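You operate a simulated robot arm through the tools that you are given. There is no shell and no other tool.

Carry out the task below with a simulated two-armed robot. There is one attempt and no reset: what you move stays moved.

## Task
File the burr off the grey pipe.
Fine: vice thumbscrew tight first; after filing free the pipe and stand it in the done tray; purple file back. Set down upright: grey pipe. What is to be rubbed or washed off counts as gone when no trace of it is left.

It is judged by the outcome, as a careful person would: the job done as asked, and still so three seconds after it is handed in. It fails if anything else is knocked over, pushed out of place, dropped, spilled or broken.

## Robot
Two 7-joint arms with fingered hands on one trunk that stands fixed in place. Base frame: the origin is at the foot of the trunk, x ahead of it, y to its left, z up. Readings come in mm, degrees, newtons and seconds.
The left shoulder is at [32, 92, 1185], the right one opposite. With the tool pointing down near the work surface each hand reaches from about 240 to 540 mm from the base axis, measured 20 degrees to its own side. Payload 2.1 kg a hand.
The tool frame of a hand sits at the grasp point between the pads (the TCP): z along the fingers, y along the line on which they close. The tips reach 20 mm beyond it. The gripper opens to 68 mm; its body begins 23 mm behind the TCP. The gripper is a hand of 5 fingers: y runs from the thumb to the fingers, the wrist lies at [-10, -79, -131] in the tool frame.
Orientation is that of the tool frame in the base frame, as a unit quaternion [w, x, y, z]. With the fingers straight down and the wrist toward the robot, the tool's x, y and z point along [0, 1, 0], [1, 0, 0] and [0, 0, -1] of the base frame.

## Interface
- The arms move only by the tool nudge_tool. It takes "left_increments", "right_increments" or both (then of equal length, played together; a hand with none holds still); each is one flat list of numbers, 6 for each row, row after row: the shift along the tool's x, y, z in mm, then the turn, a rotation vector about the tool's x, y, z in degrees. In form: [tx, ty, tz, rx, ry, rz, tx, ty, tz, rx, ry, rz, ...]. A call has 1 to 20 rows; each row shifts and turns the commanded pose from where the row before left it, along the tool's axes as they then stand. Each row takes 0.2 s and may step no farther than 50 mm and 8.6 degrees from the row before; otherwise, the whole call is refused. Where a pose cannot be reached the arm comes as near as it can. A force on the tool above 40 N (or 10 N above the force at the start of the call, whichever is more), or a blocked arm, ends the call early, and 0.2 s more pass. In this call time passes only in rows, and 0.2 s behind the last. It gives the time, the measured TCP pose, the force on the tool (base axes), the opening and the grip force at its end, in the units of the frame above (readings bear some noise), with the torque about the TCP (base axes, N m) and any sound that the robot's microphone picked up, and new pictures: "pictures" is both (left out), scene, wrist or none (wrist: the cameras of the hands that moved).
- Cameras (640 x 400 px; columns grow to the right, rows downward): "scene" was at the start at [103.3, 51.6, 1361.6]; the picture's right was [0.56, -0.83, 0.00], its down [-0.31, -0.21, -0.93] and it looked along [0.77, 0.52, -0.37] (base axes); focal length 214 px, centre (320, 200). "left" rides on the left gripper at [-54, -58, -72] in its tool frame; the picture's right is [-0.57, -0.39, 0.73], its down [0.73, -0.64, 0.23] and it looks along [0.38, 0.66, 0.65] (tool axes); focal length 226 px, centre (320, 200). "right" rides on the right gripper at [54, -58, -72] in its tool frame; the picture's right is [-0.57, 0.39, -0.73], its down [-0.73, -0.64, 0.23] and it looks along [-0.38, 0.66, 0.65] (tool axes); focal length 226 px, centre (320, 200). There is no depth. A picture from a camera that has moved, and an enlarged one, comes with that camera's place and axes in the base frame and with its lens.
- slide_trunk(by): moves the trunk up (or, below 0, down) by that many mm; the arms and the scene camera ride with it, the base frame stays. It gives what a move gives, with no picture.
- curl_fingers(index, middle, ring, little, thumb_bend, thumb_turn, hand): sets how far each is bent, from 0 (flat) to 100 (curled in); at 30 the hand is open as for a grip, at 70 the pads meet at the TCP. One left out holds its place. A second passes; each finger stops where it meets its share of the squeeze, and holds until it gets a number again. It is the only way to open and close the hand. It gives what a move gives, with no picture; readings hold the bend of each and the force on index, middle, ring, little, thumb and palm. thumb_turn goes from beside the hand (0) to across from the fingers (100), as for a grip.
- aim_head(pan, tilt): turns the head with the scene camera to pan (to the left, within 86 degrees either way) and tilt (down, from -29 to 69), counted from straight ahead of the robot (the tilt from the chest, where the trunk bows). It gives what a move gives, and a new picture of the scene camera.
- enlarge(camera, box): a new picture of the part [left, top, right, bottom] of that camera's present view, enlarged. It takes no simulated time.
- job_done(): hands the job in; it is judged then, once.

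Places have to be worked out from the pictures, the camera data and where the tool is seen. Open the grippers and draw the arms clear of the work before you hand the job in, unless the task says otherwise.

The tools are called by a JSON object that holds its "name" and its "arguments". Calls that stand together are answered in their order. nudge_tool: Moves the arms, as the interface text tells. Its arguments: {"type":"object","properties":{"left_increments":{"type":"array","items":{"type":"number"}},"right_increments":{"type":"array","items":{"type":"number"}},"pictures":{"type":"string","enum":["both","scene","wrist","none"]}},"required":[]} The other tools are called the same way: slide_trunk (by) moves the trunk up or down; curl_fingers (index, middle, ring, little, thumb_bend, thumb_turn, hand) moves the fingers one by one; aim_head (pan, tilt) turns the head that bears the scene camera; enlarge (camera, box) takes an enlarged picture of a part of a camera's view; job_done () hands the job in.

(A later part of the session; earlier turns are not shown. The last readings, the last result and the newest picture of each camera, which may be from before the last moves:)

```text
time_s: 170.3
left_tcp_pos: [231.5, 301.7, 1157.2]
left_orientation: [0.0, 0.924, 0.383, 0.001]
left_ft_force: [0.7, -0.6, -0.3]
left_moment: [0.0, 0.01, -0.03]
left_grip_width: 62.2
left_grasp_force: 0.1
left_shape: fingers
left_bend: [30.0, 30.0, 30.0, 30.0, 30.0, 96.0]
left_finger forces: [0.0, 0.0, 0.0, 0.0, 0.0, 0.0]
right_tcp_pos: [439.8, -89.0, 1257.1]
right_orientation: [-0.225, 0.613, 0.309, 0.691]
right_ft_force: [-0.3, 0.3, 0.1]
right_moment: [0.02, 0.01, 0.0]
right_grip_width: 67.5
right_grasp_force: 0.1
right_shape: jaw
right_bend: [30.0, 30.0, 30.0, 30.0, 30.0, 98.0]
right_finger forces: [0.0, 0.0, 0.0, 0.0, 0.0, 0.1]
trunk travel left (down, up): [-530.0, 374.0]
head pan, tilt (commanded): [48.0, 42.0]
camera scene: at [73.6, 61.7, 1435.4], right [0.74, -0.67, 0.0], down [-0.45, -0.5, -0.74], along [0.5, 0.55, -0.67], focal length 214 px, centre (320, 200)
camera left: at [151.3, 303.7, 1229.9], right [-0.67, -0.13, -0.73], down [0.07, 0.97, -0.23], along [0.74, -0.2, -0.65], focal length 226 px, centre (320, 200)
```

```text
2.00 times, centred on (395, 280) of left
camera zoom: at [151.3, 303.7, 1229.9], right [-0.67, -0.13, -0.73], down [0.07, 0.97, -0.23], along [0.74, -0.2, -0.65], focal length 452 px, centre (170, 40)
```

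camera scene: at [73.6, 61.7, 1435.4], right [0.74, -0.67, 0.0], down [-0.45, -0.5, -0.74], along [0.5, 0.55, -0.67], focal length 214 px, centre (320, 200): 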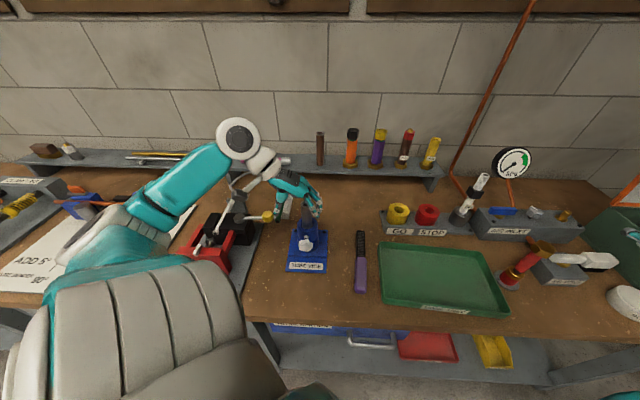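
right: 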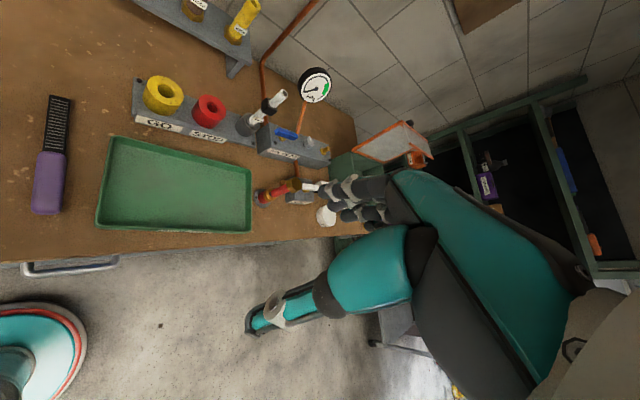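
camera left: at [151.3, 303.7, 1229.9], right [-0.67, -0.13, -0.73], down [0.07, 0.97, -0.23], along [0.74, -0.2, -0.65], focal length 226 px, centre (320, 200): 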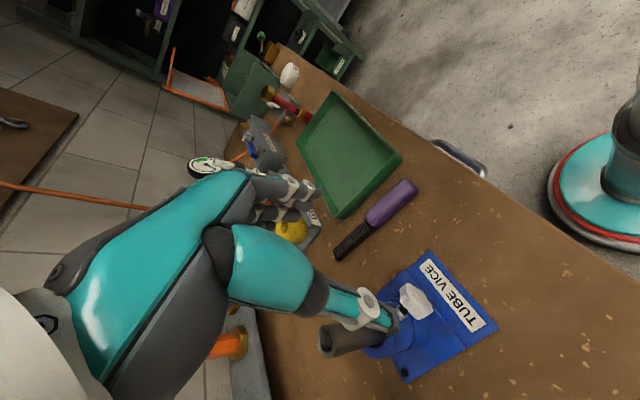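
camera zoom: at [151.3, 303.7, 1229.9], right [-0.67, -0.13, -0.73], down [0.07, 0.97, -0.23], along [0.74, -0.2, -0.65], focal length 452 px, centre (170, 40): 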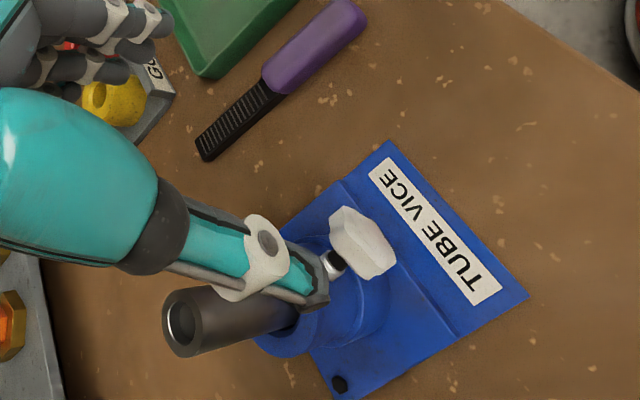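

The pipe top centre is at (325, 396, 1045). I move the hand above it and then descend so that the pads straddle its top 35 mm.

{"name": "nudge_tool", "arguments": {"left_increments": [44.5, 0, 0, 0, 0, 0, 44.5, 0, 0, 0, 0, 0, 44.5, 0, 0, 0, 0, 0, 0, 0, 40, 0, 0, 0, 0, 0, 30, 0, 0, 0], "pictures": "both"}}

{"name": "enlarge", "arguments": {"camera": "left", "box": [220, 150, 440, 370]}}

{"name": "enlarge", "arguments": {"camera": "scene", "box": [270, 170, 350, 260]}}

```text
time_s: 171.5
left_tcp_pos: [325.1, 394.8, 1085.9]
left_orientation: [-0.001, 0.924, 0.383, 0.002]
left_ft_force: [-0.7, 0.8, 0.1]
left_moment: [-0.01, 0.02, -0.01]
left_grip_width: 62.6
left_grasp_force: 0.0
left_shape: fingers
left_bend: [30.0, 30.0, 30.0, 30.0, 30.0, 96.0]
left_finger forces: [0.1, 0.0, 0.0, 0.0, 0.0, 0.0]
right_tcp_pos: [440.5, -89.6, 1257.2]
right_orientation: [-0.226, 0.613, 0.309, 0.691]
right_ft_force: [0.5, 0.5, 0.2]
right_moment: [-0.01, 0.01, 0.04]
right_grip_width: 67.5
right_grasp_force: 0.1
right_shape: jaw
right_bend: [30.0, 30.0, 30.0, 30.0, 30.0, 98.0]
right_finger forces: [0.0, 0.0, 0.1, 0.1, 0.0, 0.1]
trunk travel left (down, up): [-530.0, 374.0]
head pan, tilt (commanded): [48.0, 42.0]
camera scene: at [73.7, 61.4, 1435.4], right [0.74, -0.67, 0.0], down [-0.45, -0.5, -0.74], along [0.5, 0.55, -0.67], focal length 214 px, centre (320, 200)
camera left: at [245.5, 397.5, 1158.5], right [-0.67, -0.13, -0.73], down [0.07, 0.97, -0.23], along [0.74, -0.2, -0.65], focal length 226 px, centre (320, 200)
```

scene: 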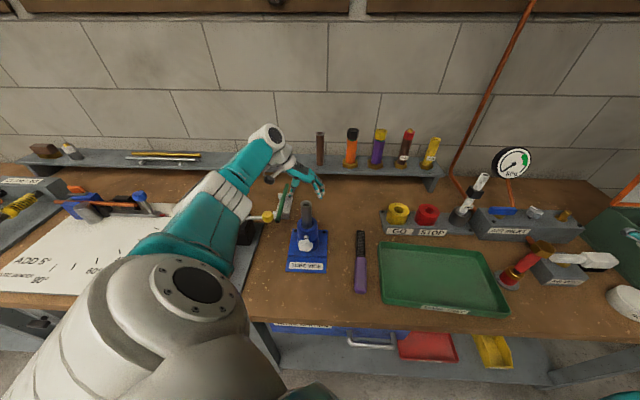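
left: 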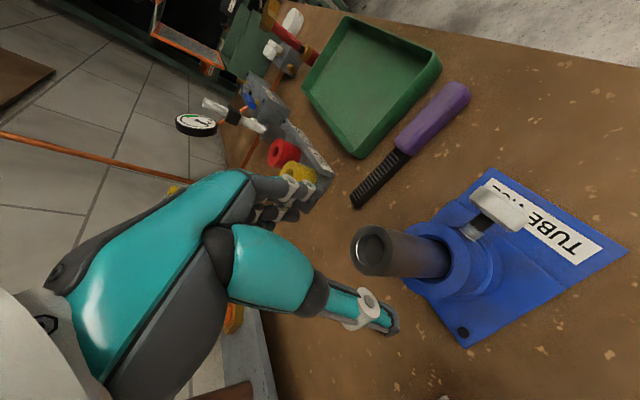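

```text
1.82 times, centred on (330, 260) of left
camera zoom: at [245.5, 397.5, 1158.5], right [-0.67, -0.13, -0.73], down [0.07, 0.97, -0.23], along [0.74, -0.2, -0.65], focal length 411 px, centre (302, 91)
```

zoom: 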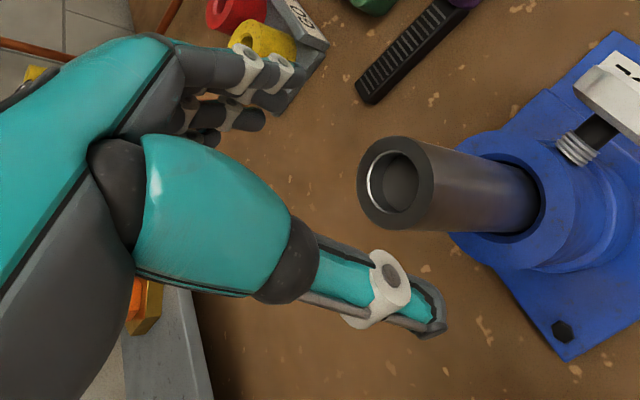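

```text
4.44 times, centred on (310, 215) of scene
camera zoom: at [73.7, 61.4, 1435.4], right [0.74, -0.67, 0.0], down [-0.45, -0.5, -0.74], along [0.5, 0.55, -0.67], focal length 953 px, centre (364, 133)
```

zoom: 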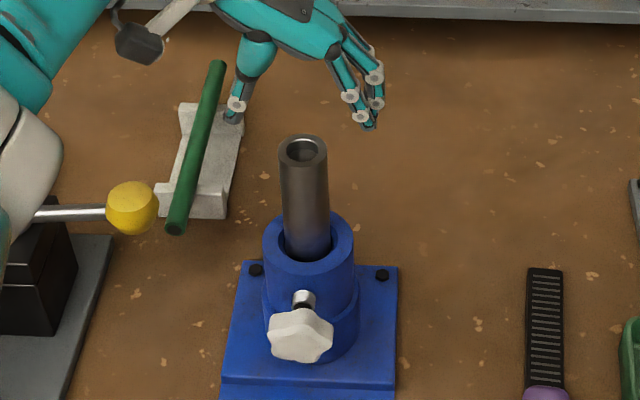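

The pipe top is confirmed at (325.7, 395.9, 1044), right below the TCP. I descend to z 1030.

{"name": "nudge_tool", "arguments": {"left_increments": [1.2, -0.4, 20, 0, 0, 0, 0, 0, 18, 0, 0, 0, 0, 0, 10, 0, 0, 0, 0, 0, 8, 0, 0, 0], "pictures": "wrist"}}

{"name": "enlarge", "arguments": {"camera": "left", "box": [220, 150, 440, 370]}}

```text
time_s: 172.5
left_tcp_pos: [326.4, 396.0, 1031.2]
left_orientation: [0.0, 0.923, 0.384, 0.001]
left_ft_force: [0.5, -0.7, 0.2]
left_moment: [0.02, 0.0, 0.01]
left_grip_width: 62.5
left_grasp_force: 0.0
left_shape: fingers
left_bend: [30.0, 30.0, 30.0, 30.0, 30.0, 96.0]
left_finger forces: [0.0, 0.0, 0.0, 0.1, 0.1, 0.0]
right_tcp_pos: [439.2, -88.3, 1256.2]
right_orientation: [-0.225, 0.614, 0.308, 0.691]
right_ft_force: [-0.6, -0.5, -0.4]
right_moment: [-0.01, 0.04, -0.02]
right_grip_width: 67.7
right_grasp_force: 0.1
right_shape: jaw
right_bend: [30.0, 30.0, 30.0, 30.0, 30.0, 98.0]
right_finger forces: [0.0, 0.1, 0.0, 0.1, 0.0, 0.0]
trunk travel left (down, up): [-530.0, 374.0]
head pan, tilt (commanded): [48.0, 42.0]
camera left: at [246.8, 398.9, 1103.3], right [-0.67, -0.13, -0.73], down [0.07, 0.97, -0.23], along [0.74, -0.2, -0.64], focal length 226 px, centre (320, 200)
```

left: 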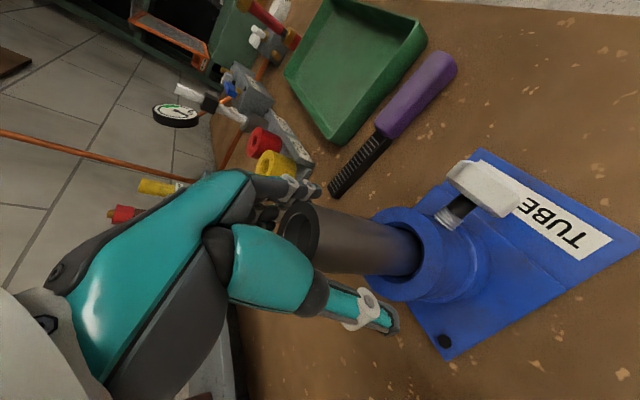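

```text
1.82 times, centred on (330, 260) of left
camera zoom: at [246.8, 398.9, 1103.3], right [-0.67, -0.13, -0.73], down [0.07, 0.97, -0.23], along [0.74, -0.2, -0.64], focal length 411 px, centre (302, 91)
```

zoom: 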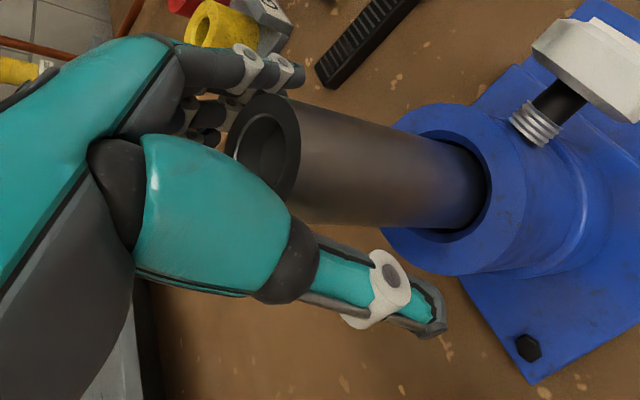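

The pipe stands between thumb and fingers. I close gently with index, middle and thumb, then firm up.

{"name": "curl_fingers", "arguments": {"hand": "left", "index": 60, "middle": 60, "thumb_bend": 60}}

{"name": "curl_fingers", "arguments": {"hand": "left", "index": 80, "middle": 80, "thumb_bend": 80}}

{"name": "enlarge", "arguments": {"camera": "left", "box": [220, 150, 440, 370]}}

{"name": "enlarge", "arguments": {"camera": "scene", "box": [270, 170, 350, 260]}}

```text
time_s: 173.5
left_tcp_pos: [327.6, 397.5, 1031.3]
left_orientation: [0.0, 0.924, 0.382, 0.0]
left_ft_force: [0.2, -0.1, -1.0]
left_moment: [-0.02, 0.0, -0.03]
left_grip_width: 21.4
left_grasp_force: 2.9
left_shape: fingers
left_bend: [55.0, 58.0, 30.0, 30.0, 54.0, 99.0]
left_finger forces: [1.6, 1.0, 0.0, 0.1, 2.7, 0.1]
right_tcp_pos: [440.3, -88.3, 1255.9]
right_orientation: [-0.226, 0.614, 0.309, 0.691]
right_ft_force: [-1.0, -1.1, -0.6]
right_moment: [0.01, 0.0, 0.02]
right_grip_width: 67.8
right_grasp_force: 0.1
right_shape: jaw
right_bend: [30.0, 30.0, 30.0, 30.0, 30.0, 98.0]
right_finger forces: [0.0, 0.0, 0.1, 0.0, 0.0, 0.0]
trunk travel left (down, up): [-530.0, 374.0]
head pan, tilt (commanded): [48.0, 42.0]
```

```text
time_s: 174.5
left_tcp_pos: [327.0, 396.5, 1031.1]
left_orientation: [0.0, 0.924, 0.382, 0.001]
left_ft_force: [1.5, -1.7, -0.4]
left_moment: [-0.11, -0.16, 0.02]
left_grip_width: 19.7
left_grasp_force: 12.8
left_shape: fingers
left_bend: [72.0, 63.0, 30.0, 30.0, 54.0, 98.0]
left_finger forces: [7.5, 7.3, 0.0, 0.0, 10.9, 0.0]
right_tcp_pos: [440.3, -88.9, 1256.8]
right_orientation: [-0.225, 0.614, 0.309, 0.691]
right_ft_force: [-0.4, -0.3, 0.3]
right_moment: [-0.03, 0.01, 0.04]
right_grip_width: 67.7
right_grasp_force: 0.1
right_shape: jaw
right_bend: [30.0, 30.0, 30.0, 30.0, 30.0, 98.0]
right_finger forces: [0.0, 0.0, 0.0, 0.0, 0.1, 0.1]
trunk travel left (down, up): [-530.0, 374.0]
head pan, tilt (commanded): [48.0, 42.0]
```

```text
1.82 times, centred on (330, 260) of left
camera zoom: at [247.1, 398.9, 1103.4], right [-0.67, -0.13, -0.73], down [0.07, 0.97, -0.23], along [0.74, -0.2, -0.64], focal length 411 px, centre (302, 91)
```

zoom: 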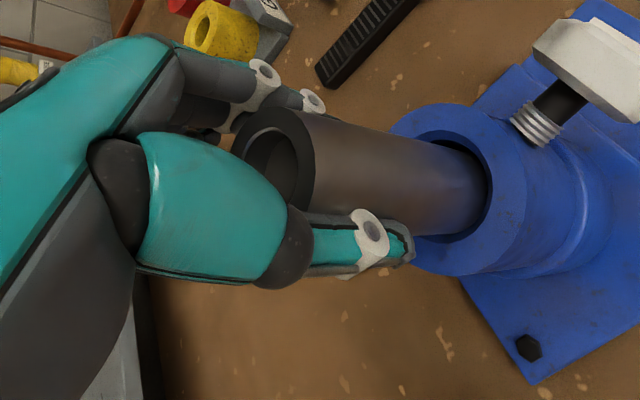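

```text
4.44 times, centred on (310, 215) of scene
camera zoom: at [74.0, 61.6, 1435.3], right [0.74, -0.67, 0.0], down [-0.45, -0.5, -0.74], along [0.5, 0.55, -0.67], focal length 953 px, centre (364, 133)
```

zoom: 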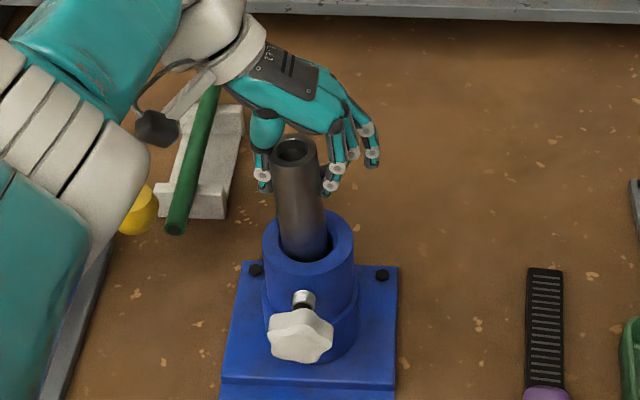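

The index slipped partway around and the pipe leans a little. I relax, shift the hand 4 mm toward +x so the thumb and index oppose each other better, and regrip more gently.

{"name": "curl_fingers", "arguments": {"hand": "left", "index": 42, "middle": 42, "thumb_bend": 42}}

{"name": "nudge_tool", "arguments": {"left_increments": [4, 0, 0, 0, 0, 0], "pictures": "none"}}

{"name": "curl_fingers", "arguments": {"hand": "left", "index": 60, "middle": 60, "thumb_bend": 60}}

{"name": "curl_fingers", "arguments": {"hand": "left", "index": 68, "middle": 68, "thumb_bend": 68}}

{"name": "enlarge", "arguments": {"camera": "scene", "box": [270, 170, 350, 260]}}

```text
time_s: 175.5
left_tcp_pos: [327.2, 397.8, 1029.9]
left_orientation: [0.001, 0.924, 0.383, 0.001]
left_ft_force: [-0.9, -0.1, 0.0]
left_moment: [0.0, -0.01, -0.01]
left_grip_width: 42.4
left_grasp_force: 0.1
left_shape: fingers
left_bend: [42.0, 42.0, 30.0, 30.0, 42.0, 97.0]
left_finger forces: [0.0, 0.1, 0.0, 0.0, 0.0, 0.0]
right_tcp_pos: [441.2, -88.5, 1257.9]
right_orientation: [-0.227, 0.613, 0.309, 0.691]
right_ft_force: [0.3, -0.1, -0.2]
right_moment: [0.01, -0.03, -0.02]
right_grip_width: 67.6
right_grasp_force: 0.0
right_shape: jaw
right_bend: [30.0, 30.0, 30.0, 30.0, 30.0, 98.0]
right_finger forces: [0.0, 0.0, 0.1, 0.0, 0.1, 0.0]
trunk travel left (down, up): [-530.0, 374.0]
head pan, tilt (commanded): [48.0, 42.0]
```

```text
time_s: 175.9
left_tcp_pos: [329.7, 399.2, 1032.3]
left_orientation: [0.001, 0.924, 0.383, 0.001]
left_ft_force: [-0.9, -0.2, -0.1]
left_moment: [-0.01, 0.0, 0.0]
left_grip_width: 42.1
left_grasp_force: 0.1
left_shape: fingers
left_bend: [42.0, 42.0, 30.0, 30.0, 42.0, 97.0]
left_finger forces: [0.1, 0.0, 0.0, 0.0, 0.1, 0.1]
right_tcp_pos: [441.6, -87.8, 1256.6]
right_orientation: [-0.226, 0.613, 0.309, 0.691]
right_ft_force: [0.4, 0.8, 0.6]
right_moment: [-0.02, 0.0, -0.01]
right_grip_width: 67.6
right_grasp_force: 0.0
right_shape: jaw
right_bend: [30.0, 30.0, 30.0, 30.0, 30.0, 98.0]
right_finger forces: [0.1, 0.0, 0.1, 0.1, 0.1, 0.0]
trunk travel left (down, up): [-530.0, 374.0]
head pan, tilt (commanded): [48.0, 42.0]
```

```text
time_s: 176.9
left_tcp_pos: [331.1, 398.8, 1031.3]
left_orientation: [0.001, 0.924, 0.382, 0.001]
left_ft_force: [0.4, -1.5, 0.6]
left_moment: [-0.02, -0.01, -0.04]
left_grip_width: 21.1
left_grasp_force: 2.0
left_shape: fingers
left_bend: [55.0, 59.0, 30.0, 30.0, 55.0, 99.0]
left_finger forces: [1.7, 0.3, 0.1, 0.1, 2.0, 0.0]
right_tcp_pos: [440.2, -87.8, 1257.1]
right_orientation: [-0.226, 0.614, 0.309, 0.691]
right_ft_force: [-0.4, 0.1, -0.1]
right_moment: [0.02, 0.04, 0.0]
right_grip_width: 67.7
right_grasp_force: 0.0
right_shape: jaw
right_bend: [30.0, 30.0, 30.0, 30.0, 30.0, 98.0]
right_finger forces: [0.1, 0.0, 0.0, 0.0, 0.1, 0.0]
trunk travel left (down, up): [-530.0, 374.0]
head pan, tilt (commanded): [48.0, 42.0]
```

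```text
time_s: 177.9
left_tcp_pos: [330.8, 399.9, 1031.4]
left_orientation: [0.001, 0.924, 0.383, 0.001]
left_ft_force: [0.5, -0.3, -0.4]
left_moment: [-0.03, -0.05, 0.02]
left_grip_width: 19.6
left_grasp_force: 5.5
left_shape: fingers
left_bend: [56.0, 64.0, 30.0, 30.0, 54.0, 99.0]
left_finger forces: [4.1, 1.8, 0.0, 0.0, 5.6, 0.1]
right_tcp_pos: [439.7, -89.1, 1256.7]
right_orientation: [-0.226, 0.613, 0.309, 0.691]
right_ft_force: [0.2, -0.5, 0.8]
right_moment: [0.0, 0.0, 0.0]
right_grip_width: 67.5
right_grasp_force: 0.0
right_shape: jaw
right_bend: [30.0, 30.0, 30.0, 30.0, 30.0, 98.0]
right_finger forces: [0.0, 0.1, 0.1, 0.0, 0.0, 0.0]
trunk travel left (down, up): [-530.0, 374.0]
head pan, tilt (commanded): [48.0, 42.0]
```

```text
4.44 times, centred on (310, 215) of scene
camera zoom: at [73.6, 61.7, 1435.4], right [0.74, -0.67, 0.0], down [-0.45, -0.5, -0.74], along [0.5, 0.55, -0.67], focal length 953 px, centre (364, 133)
```

zoom: 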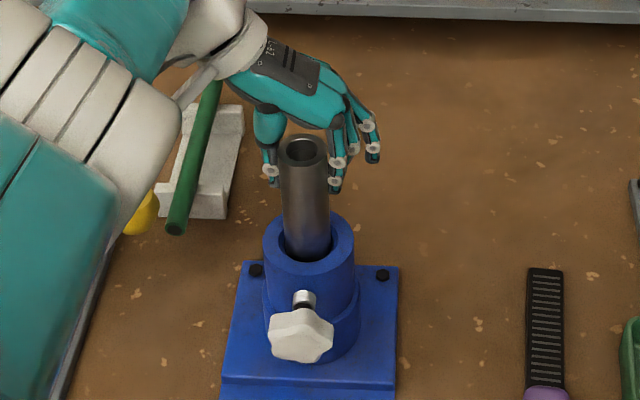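

The pipe is upright and held by thumb and index with a bit of middle. I firm up slightly and test-lift by 15 mm.

{"name": "curl_fingers", "arguments": {"hand": "left", "index": 76, "middle": 72, "thumb_bend": 76}}

{"name": "nudge_tool", "arguments": {"left_increments": [0, 0, -5, 0, 0, 0, 0, 0, -10, 0, 0, 0], "pictures": "both"}}

{"name": "enlarge", "arguments": {"camera": "scene", "box": [270, 160, 350, 250]}}

{"name": "enlarge", "arguments": {"camera": "left", "box": [220, 150, 440, 370]}}

```text
time_s: 178.9
left_tcp_pos: [329.5, 398.7, 1031.2]
left_orientation: [-0.001, 0.924, 0.382, 0.001]
left_ft_force: [0.8, -0.5, 0.3]
left_moment: [-0.03, -0.07, 0.01]
left_grip_width: 18.7
left_grasp_force: 9.1
left_shape: fingers
left_bend: [55.0, 66.0, 30.0, 30.0, 51.0, 98.0]
left_finger forces: [7.2, 2.6, 0.0, 0.1, 8.6, 0.1]
right_tcp_pos: [439.4, -87.5, 1256.8]
right_orientation: [-0.225, 0.613, 0.308, 0.691]
right_ft_force: [0.0, -0.2, -0.6]
right_moment: [-0.01, -0.01, 0.01]
right_grip_width: 67.7
right_grasp_force: 0.1
right_shape: jaw
right_bend: [30.0, 30.0, 30.0, 30.0, 30.0, 98.0]
right_finger forces: [0.0, 0.0, 0.1, 0.0, 0.0, 0.0]
trunk travel left (down, up): [-530.0, 374.0]
head pan, tilt (commanded): [48.0, 42.0]
```

```text
time_s: 179.5
left_tcp_pos: [329.6, 400.2, 1045.2]
left_orientation: [-0.001, 0.923, 0.384, 0.001]
left_ft_force: [0.4, -1.3, -1.9]
left_moment: [-0.06, -0.07, 0.01]
left_grip_width: 19.1
left_grasp_force: 9.2
left_shape: fingers
left_bend: [55.0, 66.0, 30.0, 30.0, 51.0, 98.0]
left_finger forces: [7.2, 2.8, 0.0, 0.1, 8.6, 0.0]
right_tcp_pos: [441.2, -88.6, 1256.2]
right_orientation: [-0.226, 0.613, 0.309, 0.692]
right_ft_force: [-1.1, 0.6, -0.5]
right_moment: [-0.02, 0.01, -0.02]
right_grip_width: 67.6
right_grasp_force: 0.1
right_shape: jaw
right_bend: [30.0, 30.0, 30.0, 30.0, 30.0, 98.0]
right_finger forces: [0.0, 0.0, 0.1, 0.0, 0.1, 0.0]
trunk travel left (down, up): [-530.0, 374.0]
head pan, tilt (commanded): [48.0, 42.0]
camera scene: at [73.7, 61.8, 1435.3], right [0.74, -0.67, 0.0], down [-0.45, -0.5, -0.74], along [0.5, 0.55, -0.67], focal length 214 px, centre (320, 200)
camera left: at [249.8, 402.1, 1118.3], right [-0.67, -0.13, -0.73], down [0.07, 0.97, -0.23], along [0.74, -0.2, -0.65], focal length 226 px, centre (320, 200)
```

scene: 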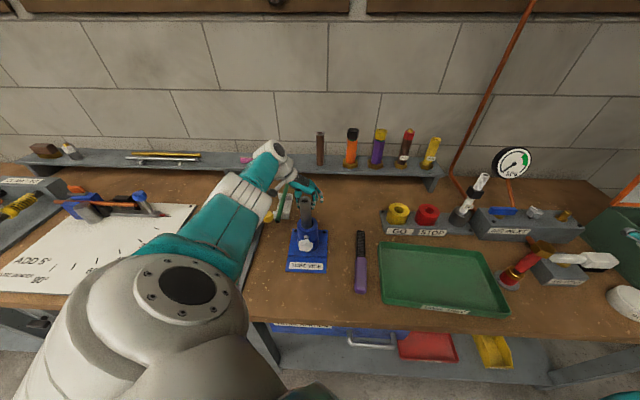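
left: 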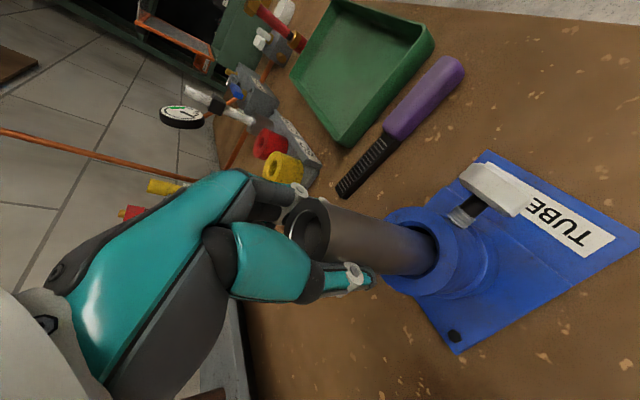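

```text
4.44 times, centred on (310, 205) of scene
camera zoom: at [73.7, 61.8, 1435.3], right [0.74, -0.67, 0.0], down [-0.45, -0.5, -0.74], along [0.5, 0.55, -0.67], focal length 953 px, centre (364, 178)
```

zoom: 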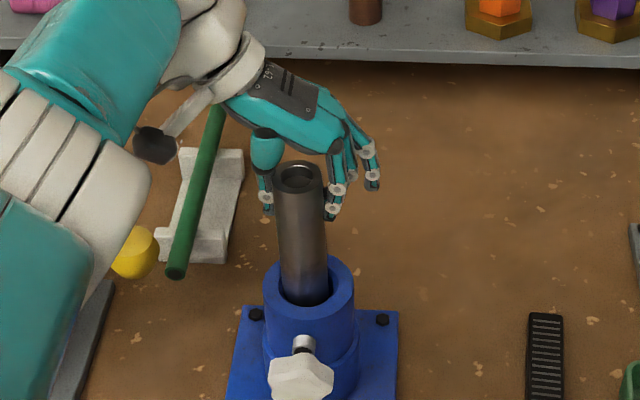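

```text
1.82 times, centred on (330, 260) of left
camera zoom: at [249.8, 402.1, 1118.3], right [-0.67, -0.13, -0.73], down [0.07, 0.97, -0.23], along [0.74, -0.2, -0.65], focal length 411 px, centre (302, 91)
```

zoom: 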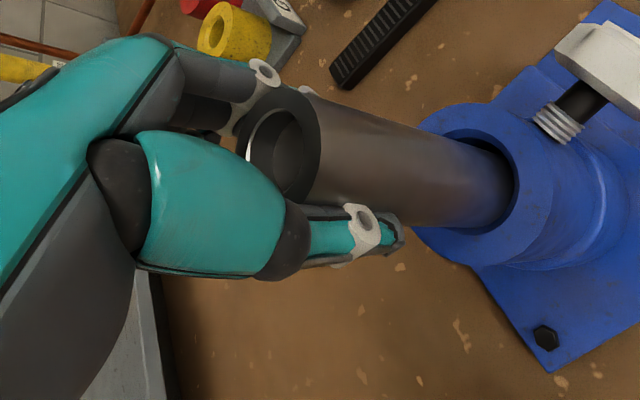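

The pipe rises with the hand. I keep lifting, in total about 130 mm, until its bottom clears the barrel.

{"name": "nudge_tool", "arguments": {"left_increments": [0, 0, -20, 0, 0, 0, 0, 0, -20, 0, 0, 0, 0, 0, -20, 0, 0, 0, 0, 0, -20, 0, 0, 0, 0, 0, -20, 0, 0, 0, 0, 0, -15, 0, 0, 0], "pictures": "both"}}

{"name": "enlarge", "arguments": {"camera": "scene", "box": [260, 110, 360, 250]}}

```text
time_s: 180.9
left_tcp_pos: [329.1, 400.2, 1162.5]
left_orientation: [0.001, 0.924, 0.384, 0.001]
left_ft_force: [0.3, -0.3, -1.6]
left_moment: [0.02, -0.02, 0.0]
left_grip_width: 19.1
left_grasp_force: 9.1
left_shape: fingers
left_bend: [55.0, 66.0, 30.0, 30.0, 51.0, 99.0]
left_finger forces: [6.6, 2.6, 0.1, 0.1, 8.5, 0.0]
right_tcp_pos: [440.0, -88.6, 1256.9]
right_orientation: [-0.225, 0.613, 0.308, 0.692]
right_ft_force: [-0.8, -0.5, 0.1]
right_moment: [0.0, 0.02, -0.02]
right_grip_width: 67.8
right_grasp_force: 0.1
right_shape: jaw
right_bend: [30.0, 30.0, 30.0, 30.0, 30.0, 98.0]
right_finger forces: [0.0, 0.0, 0.0, 0.1, 0.1, 0.0]
trunk travel left (down, up): [-530.0, 374.0]
head pan, tilt (commanded): [48.0, 42.0]
camera scene: at [73.7, 61.8, 1435.3], right [0.74, -0.67, 0.0], down [-0.45, -0.5, -0.74], along [0.5, 0.55, -0.67], focal length 214 px, centre (320, 200)
camera left: at [250.0, 401.6, 1235.2], right [-0.67, -0.13, -0.73], down [0.07, 0.97, -0.23], along [0.74, -0.2, -0.64], focal length 226 px, centre (320, 200)
```

scene: 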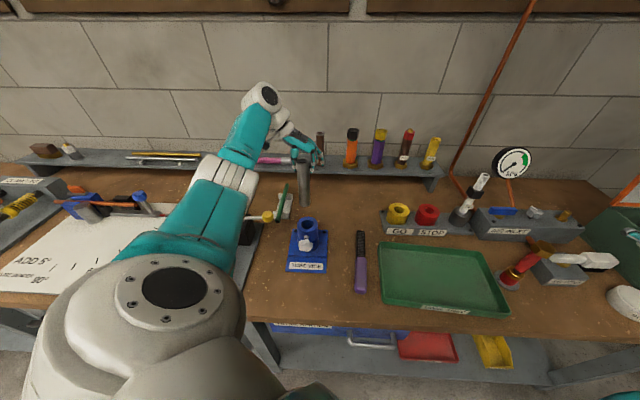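
left: 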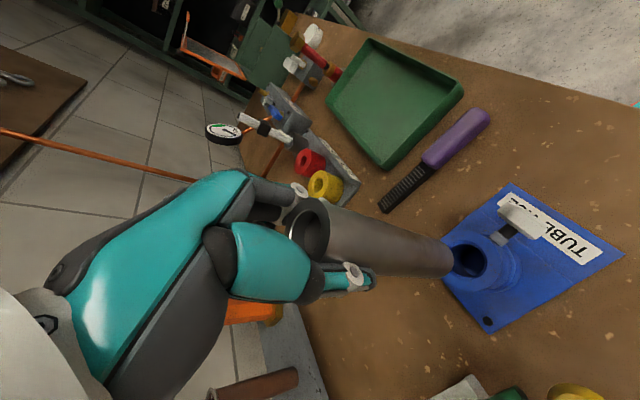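

```text
2.86 times, centred on (310, 180) of scene
camera zoom: at [73.7, 61.8, 1435.3], right [0.74, -0.67, 0.0], down [-0.45, -0.5, -0.74], along [0.5, 0.55, -0.67], focal length 613 px, centre (349, 257)
```

zoom: 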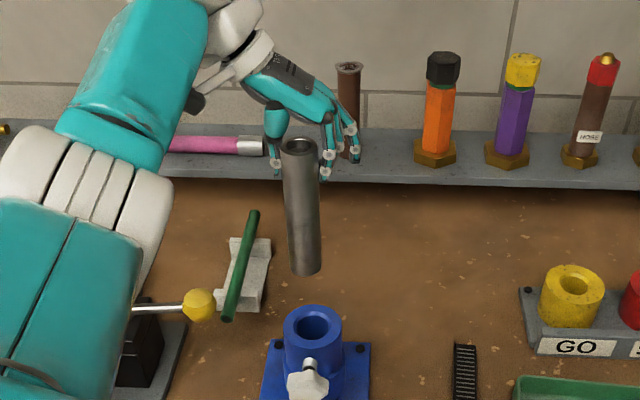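

The pipe is out and hangs nearly vertical (about 133 mm long). I carry it slowly over to the tray, to about (450, 142).

{"name": "nudge_tool", "arguments": {"left_increments": [-8, 22.5, 0, 0, 0, 0, -8, 22.5, 0, 0, 0, 0, -8, 22.5, 0, 0, 0, 0, -8, 22.5, 0, 0, 0, 0, -8, 22.5, 0, 0, 0, 0, -8, 22.5, 0, 0, 0, 0, -8, 22.5, 0, 0, 0, 0, -8, 22.5, 0, 0, 0, 0, -8, 22.5, 0, 0, 0, 0, -8, 22.5, 0, 0, 0, 0, -8, 22.5, 0, 0, 0, 0, -8, 20, 0, 0, 0, 0], "pictures": "both"}}

{"name": "enlarge", "arguments": {"camera": "scene", "box": [330, 120, 530, 320]}}

```text
time_s: 183.5
left_tcp_pos: [450.0, 142.7, 1162.0]
left_orientation: [0.0, 0.924, 0.382, 0.0]
left_ft_force: [-0.4, -0.7, -1.2]
left_moment: [0.03, 0.01, -0.03]
left_grip_width: 19.2
left_grasp_force: 8.8
left_shape: fingers
left_bend: [71.0, 66.0, 30.0, 30.0, 51.0, 99.0]
left_finger forces: [6.4, 2.6, 0.1, 0.0, 8.2, 0.0]
right_tcp_pos: [441.2, -89.4, 1256.3]
right_orientation: [-0.226, 0.614, 0.308, 0.69]
right_ft_force: [0.4, -0.4, 0.9]
right_moment: [0.0, 0.0, 0.03]
right_grip_width: 67.7
right_grasp_force: 0.3
right_shape: jaw
right_bend: [30.0, 30.0, 30.0, 30.0, 30.0, 98.0]
right_finger forces: [0.0, 0.0, 0.1, 0.1, 0.0, 0.1]
trunk travel left (down, up): [-530.0, 374.0]
head pan, tilt (commanded): [48.0, 42.0]
camera scene: at [73.8, 61.5, 1435.3], right [0.74, -0.67, 0.0], down [-0.45, -0.5, -0.74], along [0.5, 0.55, -0.67], focal length 214 px, centre (320, 200)
camera left: at [370.5, 144.4, 1234.7], right [-0.67, -0.13, -0.73], down [0.07, 0.97, -0.23], along [0.74, -0.2, -0.65], focal length 226 px, centre (320, 200)
```

scene: 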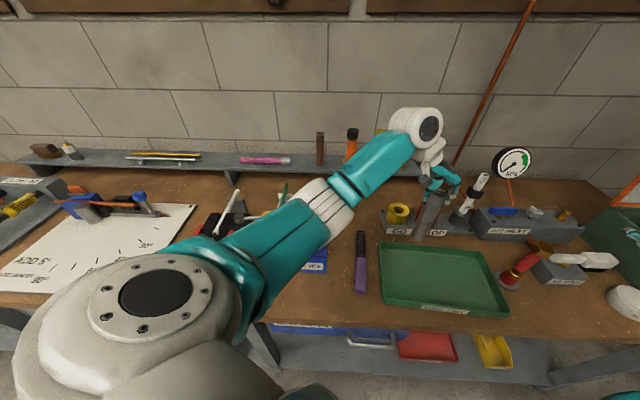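
left: 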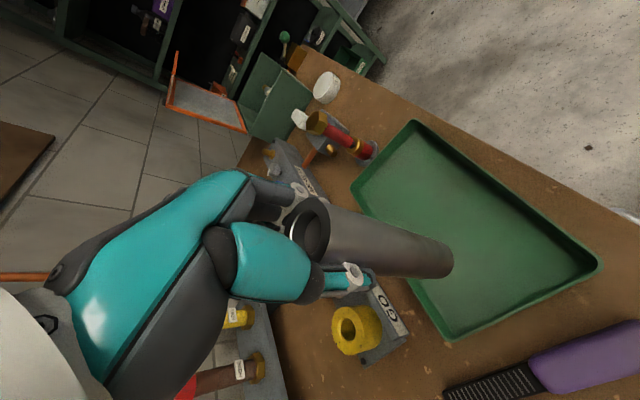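

```text
2.00 times, centred on (430, 220) of scene
camera zoom: at [73.8, 61.5, 1435.3], right [0.74, -0.67, 0.0], down [-0.45, -0.5, -0.74], along [0.5, 0.55, -0.67], focal length 429 px, centre (100, 160)
```

zoom: 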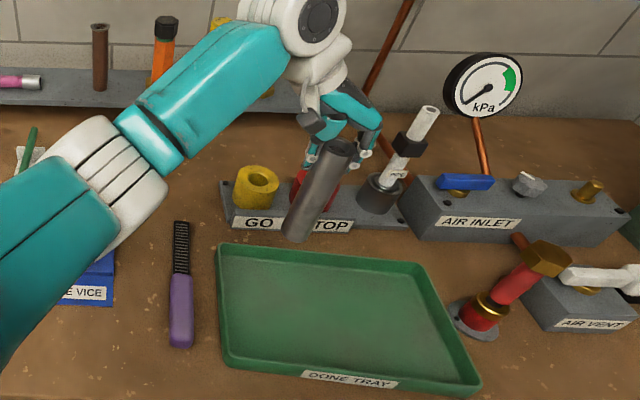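

The pipe still hangs nearly vertical, with its bottom over the tray about 49 mm inside the left wall. I lower the trunk by 60 mm for reach and then continue down with the hand.

{"name": "slide_trunk", "arguments": {"by": -60}}

{"name": "nudge_tool", "arguments": {"left_increments": [0, 0, 20, 0, 0, 0, 0, 0, 20, 0, 0, 0, 0, 0, 20, 0, 0, 0, 0, 0, 20, 0, 0, 0], "pictures": "both"}}

{"name": "enlarge", "arguments": {"camera": "scene", "box": [350, 150, 510, 310]}}

{"name": "enlarge", "arguments": {"camera": "left", "box": [260, 150, 520, 350]}}

```text
time_s: 184.5
left_tcp_pos: [451.1, 142.1, 1100.6]
left_orientation: [0.001, 0.924, 0.383, 0.002]
left_ft_force: [0.0, 0.6, -0.6]
left_moment: [0.0, -0.02, -0.02]
left_grip_width: 19.1
left_grasp_force: 8.6
left_shape: fingers
left_bend: [71.0, 66.0, 30.0, 30.0, 51.0, 99.0]
left_finger forces: [6.5, 2.8, 0.0, 0.0, 8.2, 0.0]
right_tcp_pos: [439.9, -90.3, 1195.8]
right_orientation: [-0.224, 0.614, 0.31, 0.69]
right_ft_force: [0.6, 0.5, -1.1]
right_moment: [0.0, 0.02, 0.01]
right_grip_width: 67.4
right_grasp_force: 0.1
right_shape: jaw
right_bend: [30.0, 30.0, 30.0, 30.0, 30.0, 98.0]
right_finger forces: [0.0, 0.0, 0.0, 0.0, 0.0, 0.0]
trunk travel left (down, up): [-470.0, 434.0]
head pan, tilt (commanded): [48.0, 42.0]
```

```text
time_s: 185.5
left_tcp_pos: [451.9, 142.1, 1021.2]
left_orientation: [0.0, 0.924, 0.383, 0.002]
left_ft_force: [-0.5, -0.6, -1.6]
left_moment: [0.0, -0.01, 0.05]
left_grip_width: 18.9
left_grasp_force: 8.5
left_shape: fingers
left_bend: [71.0, 66.0, 30.0, 30.0, 51.0, 99.0]
left_finger forces: [6.4, 2.7, 0.0, 0.1, 8.2, 0.1]
right_tcp_pos: [442.2, -89.6, 1197.1]
right_orientation: [-0.223, 0.614, 0.31, 0.691]
right_ft_force: [-0.2, 0.1, 1.1]
right_moment: [-0.02, 0.01, 0.03]
right_grip_width: 67.8
right_grasp_force: 0.0
right_shape: jaw
right_bend: [30.0, 30.0, 30.0, 30.0, 30.0, 98.0]
right_finger forces: [0.0, 0.0, 0.1, 0.1, 0.0, 0.0]
trunk travel left (down, up): [-470.0, 434.0]
head pan, tilt (commanded): [48.0, 42.0]
camera scene: at [78.2, 61.7, 1375.1], right [0.74, -0.67, 0.0], down [-0.45, -0.5, -0.74], along [0.5, 0.55, -0.67], focal length 214 px, centre (320, 200)
camera left: at [371.6, 144.1, 1093.5], right [-0.67, -0.13, -0.73], down [0.07, 0.97, -0.23], along [0.74, -0.2, -0.64], focal length 226 px, centre (320, 200)
```

scene: 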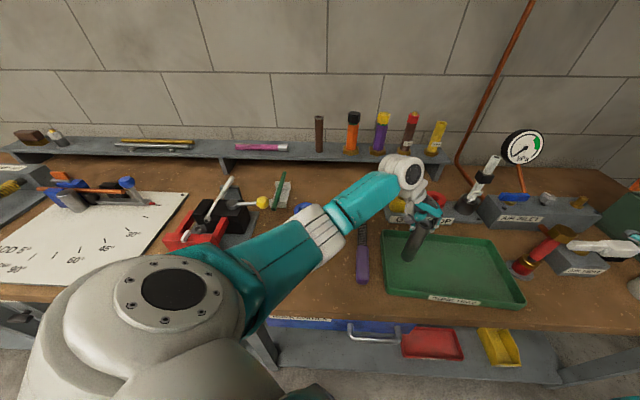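
left: 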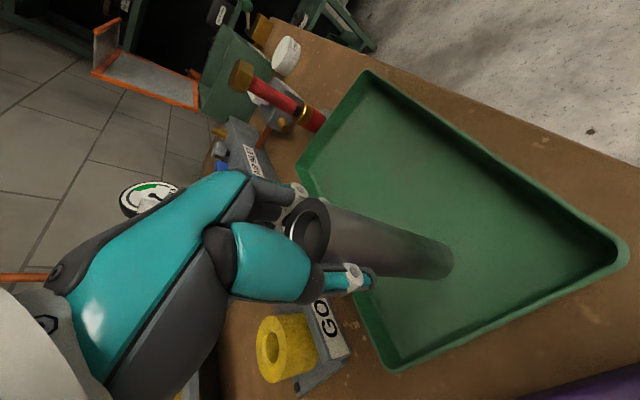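

```text
2.50 times, centred on (430, 230) of scene
camera zoom: at [78.2, 61.7, 1375.1], right [0.74, -0.67, 0.0], down [-0.45, -0.5, -0.74], along [0.5, 0.55, -0.67], focal length 536 px, centre (45, 125)
```

zoom: 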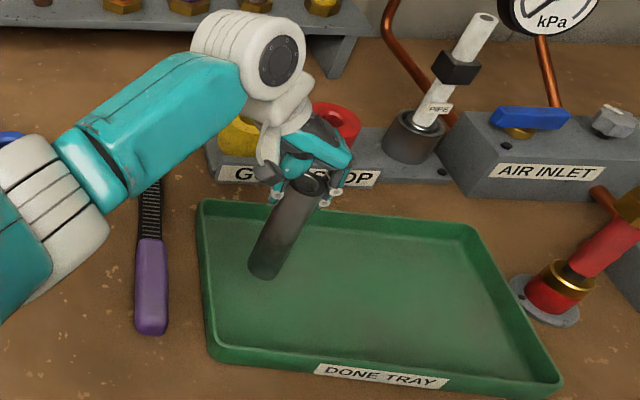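

```text
2.00 times, centred on (390, 250) of left
camera zoom: at [371.6, 144.1, 1093.5], right [-0.67, -0.13, -0.73], down [0.07, 0.97, -0.23], along [0.74, -0.2, -0.64], focal length 452 px, centre (180, 100)
```

zoom: 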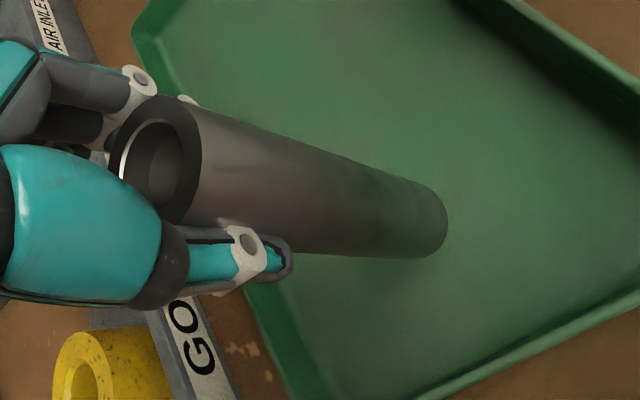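

The pipe is inside the tray outline and upright within about 2°. I lower it 30 mm, then in fine steps until it touches the tray floor.

{"name": "nudge_tool", "arguments": {"left_increments": [0, 0, 15, 0, 0, 0, 0, 0, 12, 0, 0, 0], "pictures": "none"}}

{"name": "nudge_tool", "arguments": {"left_increments": [0, 0, 3, 0, 0, 0, 0, 0, 2, 0, 0, 0], "pictures": "both"}}

{"name": "enlarge", "arguments": {"camera": "scene", "box": [350, 150, 510, 310]}}

{"name": "enlarge", "arguments": {"camera": "left", "box": [260, 150, 520, 350]}}

```text
time_s: 186.1
left_tcp_pos: [450.1, 142.8, 994.2]
left_orientation: [-0.001, 0.923, 0.384, 0.001]
left_ft_force: [1.5, 0.1, -1.5]
left_moment: [0.01, -0.01, 0.01]
left_grip_width: 18.8
left_grasp_force: 8.9
left_shape: fingers
left_bend: [71.0, 66.0, 30.0, 30.0, 51.0, 99.0]
left_finger forces: [6.6, 2.7, 0.0, 0.0, 8.2, 0.1]
right_tcp_pos: [442.4, -88.2, 1197.1]
right_orientation: [-0.224, 0.614, 0.31, 0.691]
right_ft_force: [-0.8, -0.4, 0.5]
right_moment: [0.0, -0.01, 0.02]
right_grip_width: 67.6
right_grasp_force: 0.0
right_shape: jaw
right_bend: [30.0, 30.0, 30.0, 30.0, 30.0, 98.0]
right_finger forces: [0.0, 0.0, 0.1, 0.0, 0.1, 0.0]
trunk travel left (down, up): [-470.0, 434.0]
head pan, tilt (commanded): [48.0, 42.0]
```

```text
time_s: 186.7
left_tcp_pos: [449.2, 141.6, 987.4]
left_orientation: [0.0, 0.923, 0.384, 0.001]
left_ft_force: [0.0, 0.2, -1.5]
left_moment: [-0.02, -0.03, 0.05]
left_grip_width: 19.0
left_grasp_force: 8.6
left_shape: fingers
left_bend: [71.0, 66.0, 30.0, 30.0, 51.0, 99.0]
left_finger forces: [6.5, 2.7, 0.1, 0.0, 8.1, 0.0]
right_tcp_pos: [441.3, -88.8, 1196.9]
right_orientation: [-0.224, 0.614, 0.31, 0.691]
right_ft_force: [-0.9, 0.6, 0.3]
right_moment: [-0.02, -0.01, 0.02]
right_grip_width: 67.9
right_grasp_force: 0.0
right_shape: jaw
right_bend: [30.0, 30.0, 30.0, 30.0, 30.0, 98.0]
right_finger forces: [0.1, 0.0, 0.0, 0.0, 0.1, 0.0]
trunk travel left (down, up): [-470.0, 434.0]
head pan, tilt (commanded): [48.0, 42.0]
camera scene: at [78.2, 61.7, 1375.1], right [0.74, -0.67, 0.0], down [-0.45, -0.5, -0.74], along [0.5, 0.55, -0.67], focal length 214 px, centre (320, 200)
camera left: at [370.8, 144.5, 1061.9], right [-0.67, -0.13, -0.73], down [0.07, 0.97, -0.23], along [0.74, -0.2, -0.64], focal length 226 px, centre (320, 200)
```

scene: 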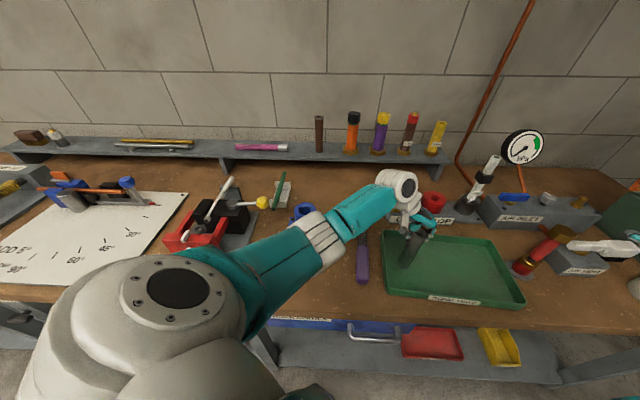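
left: 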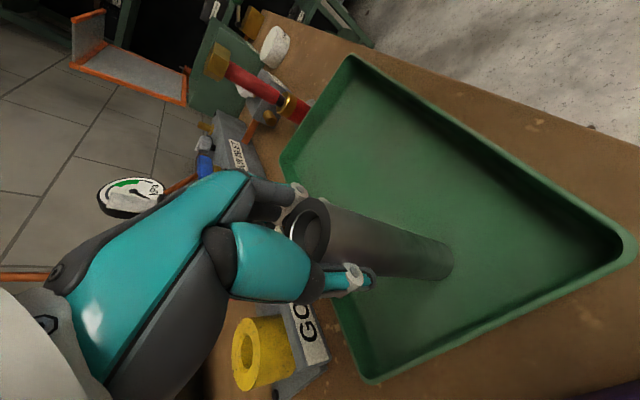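

```text
2.50 times, centred on (430, 230) of scene
camera zoom: at [78.2, 61.7, 1375.1], right [0.74, -0.67, 0.0], down [-0.45, -0.5, -0.74], along [0.5, 0.55, -0.67], focal length 536 px, centre (45, 125)
```

zoom: 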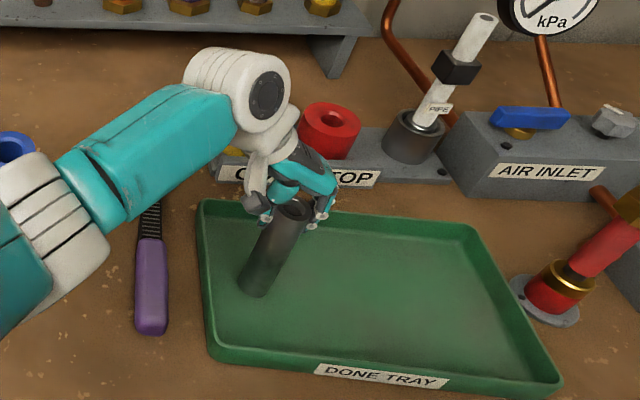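

```text
2.00 times, centred on (390, 250) of left
camera zoom: at [370.8, 144.5, 1061.9], right [-0.67, -0.13, -0.73], down [0.07, 0.97, -0.23], along [0.74, -0.2, -0.64], focal length 452 px, centre (180, 100)
```

zoom: 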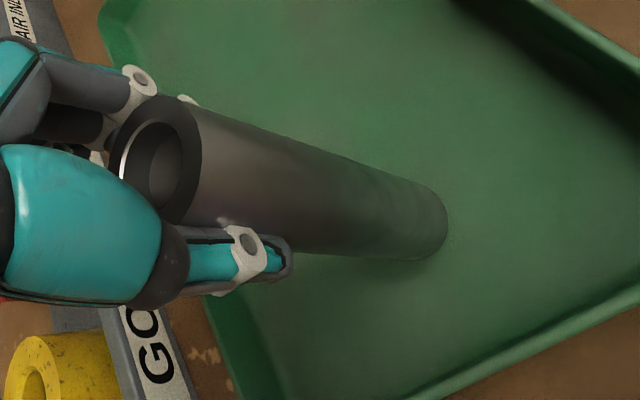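

Close to the floor now. I lower in 1.5-2 mm steps until the weight is taken.

{"name": "nudge_tool", "arguments": {"left_increments": [0, 0, 2, 0, 0, 0, 0, 0, 2, 0, 0, 0], "pictures": "none"}}

{"name": "nudge_tool", "arguments": {"left_increments": [0, 0, 1.5, 0, 0, 0, 0, 0, 1.5, 0, 0, 0], "pictures": "none"}}

{"name": "nudge_tool", "arguments": {"left_increments": [0, 0, 1.5, 0, 0, 0], "pictures": "wrist"}}

{"name": "enlarge", "arguments": {"camera": "left", "box": [260, 150, 520, 350]}}

```text
time_s: 187.3
left_tcp_pos: [451.7, 142.3, 984.6]
left_orientation: [-0.001, 0.924, 0.383, 0.001]
left_ft_force: [-0.6, -0.4, -1.9]
left_moment: [0.02, -0.03, -0.01]
left_grip_width: 18.8
left_grasp_force: 8.7
left_shape: fingers
left_bend: [71.0, 66.0, 30.0, 30.0, 51.0, 99.0]
left_finger forces: [6.4, 2.8, 0.1, 0.1, 8.0, 0.0]
right_tcp_pos: [440.7, -89.1, 1196.4]
right_orientation: [-0.224, 0.614, 0.309, 0.691]
right_ft_force: [0.0, -0.2, -0.4]
right_moment: [0.02, -0.02, 0.0]
right_grip_width: 67.7
right_grasp_force: 0.1
right_shape: jaw
right_bend: [30.0, 30.0, 30.0, 30.0, 30.0, 98.0]
right_finger forces: [0.0, 0.1, 0.1, 0.0, 0.0, 0.0]
trunk travel left (down, up): [-470.0, 434.0]
head pan, tilt (commanded): [48.0, 42.0]
```

```text
time_s: 187.9
left_tcp_pos: [451.0, 143.2, 981.5]
left_orientation: [-0.001, 0.924, 0.383, 0.001]
left_ft_force: [0.1, -0.6, -1.5]
left_moment: [-0.03, 0.0, 0.02]
left_grip_width: 18.8
left_grasp_force: 9.6
left_shape: fingers
left_bend: [71.0, 66.0, 30.0, 30.0, 51.0, 99.0]
left_finger forces: [6.5, 2.6, 0.0, 0.0, 8.1, 0.0]
right_tcp_pos: [439.8, -88.0, 1196.8]
right_orientation: [-0.224, 0.613, 0.31, 0.691]
right_ft_force: [0.0, 0.6, 0.1]
right_moment: [-0.02, -0.01, 0.03]
right_grip_width: 67.8
right_grasp_force: 0.0
right_shape: jaw
right_bend: [30.0, 30.0, 30.0, 30.0, 30.0, 98.0]
right_finger forces: [0.1, 0.0, 0.0, 0.1, 0.0, 0.0]
trunk travel left (down, up): [-470.0, 434.0]
head pan, tilt (commanded): [48.0, 42.0]
```

```text
time_s: 188.3
left_tcp_pos: [451.4, 142.5, 981.7]
left_orientation: [0.0, 0.924, 0.384, 0.001]
left_ft_force: [-0.2, 0.1, -1.4]
left_moment: [0.02, -0.02, 0.0]
left_grip_width: 19.0
left_grasp_force: 8.3
left_shape: fingers
left_bend: [71.0, 66.0, 30.0, 30.0, 51.0, 99.0]
left_finger forces: [6.4, 2.7, 0.0, 0.0, 8.2, 0.1]
right_tcp_pos: [441.5, -89.0, 1196.6]
right_orientation: [-0.224, 0.614, 0.309, 0.691]
right_ft_force: [-0.2, 0.1, -0.5]
right_moment: [0.01, -0.01, 0.0]
right_grip_width: 67.7
right_grasp_force: 0.0
right_shape: jaw
right_bend: [30.0, 30.0, 30.0, 30.0, 30.0, 98.0]
right_finger forces: [0.0, 0.0, 0.0, 0.1, 0.0, 0.0]
trunk travel left (down, up): [-470.0, 434.0]
head pan, tilt (commanded): [48.0, 42.0]
camera left: at [371.2, 144.5, 1053.8], right [-0.67, -0.13, -0.73], down [0.07, 0.97, -0.23], along [0.74, -0.2, -0.64], focal length 226 px, centre (320, 200)
```

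left: 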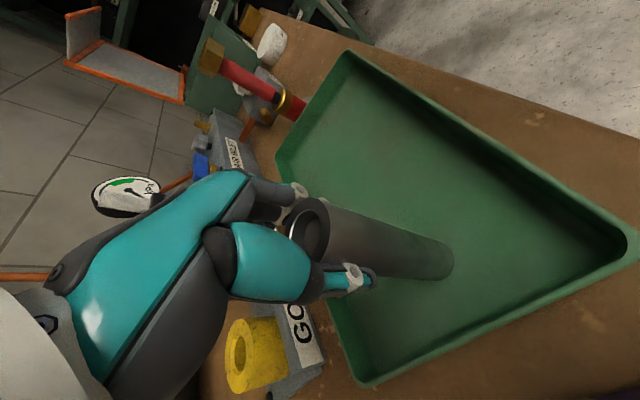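

```text
2.00 times, centred on (390, 250) of left
camera zoom: at [371.2, 144.5, 1053.8], right [-0.67, -0.13, -0.73], down [0.07, 0.97, -0.23], along [0.74, -0.2, -0.64], focal length 452 px, centre (180, 100)
```

zoom: 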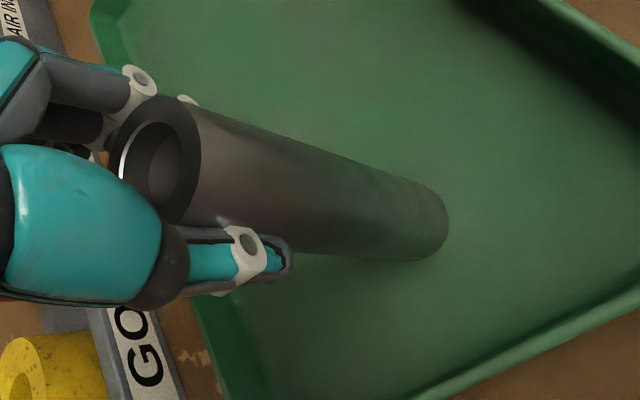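

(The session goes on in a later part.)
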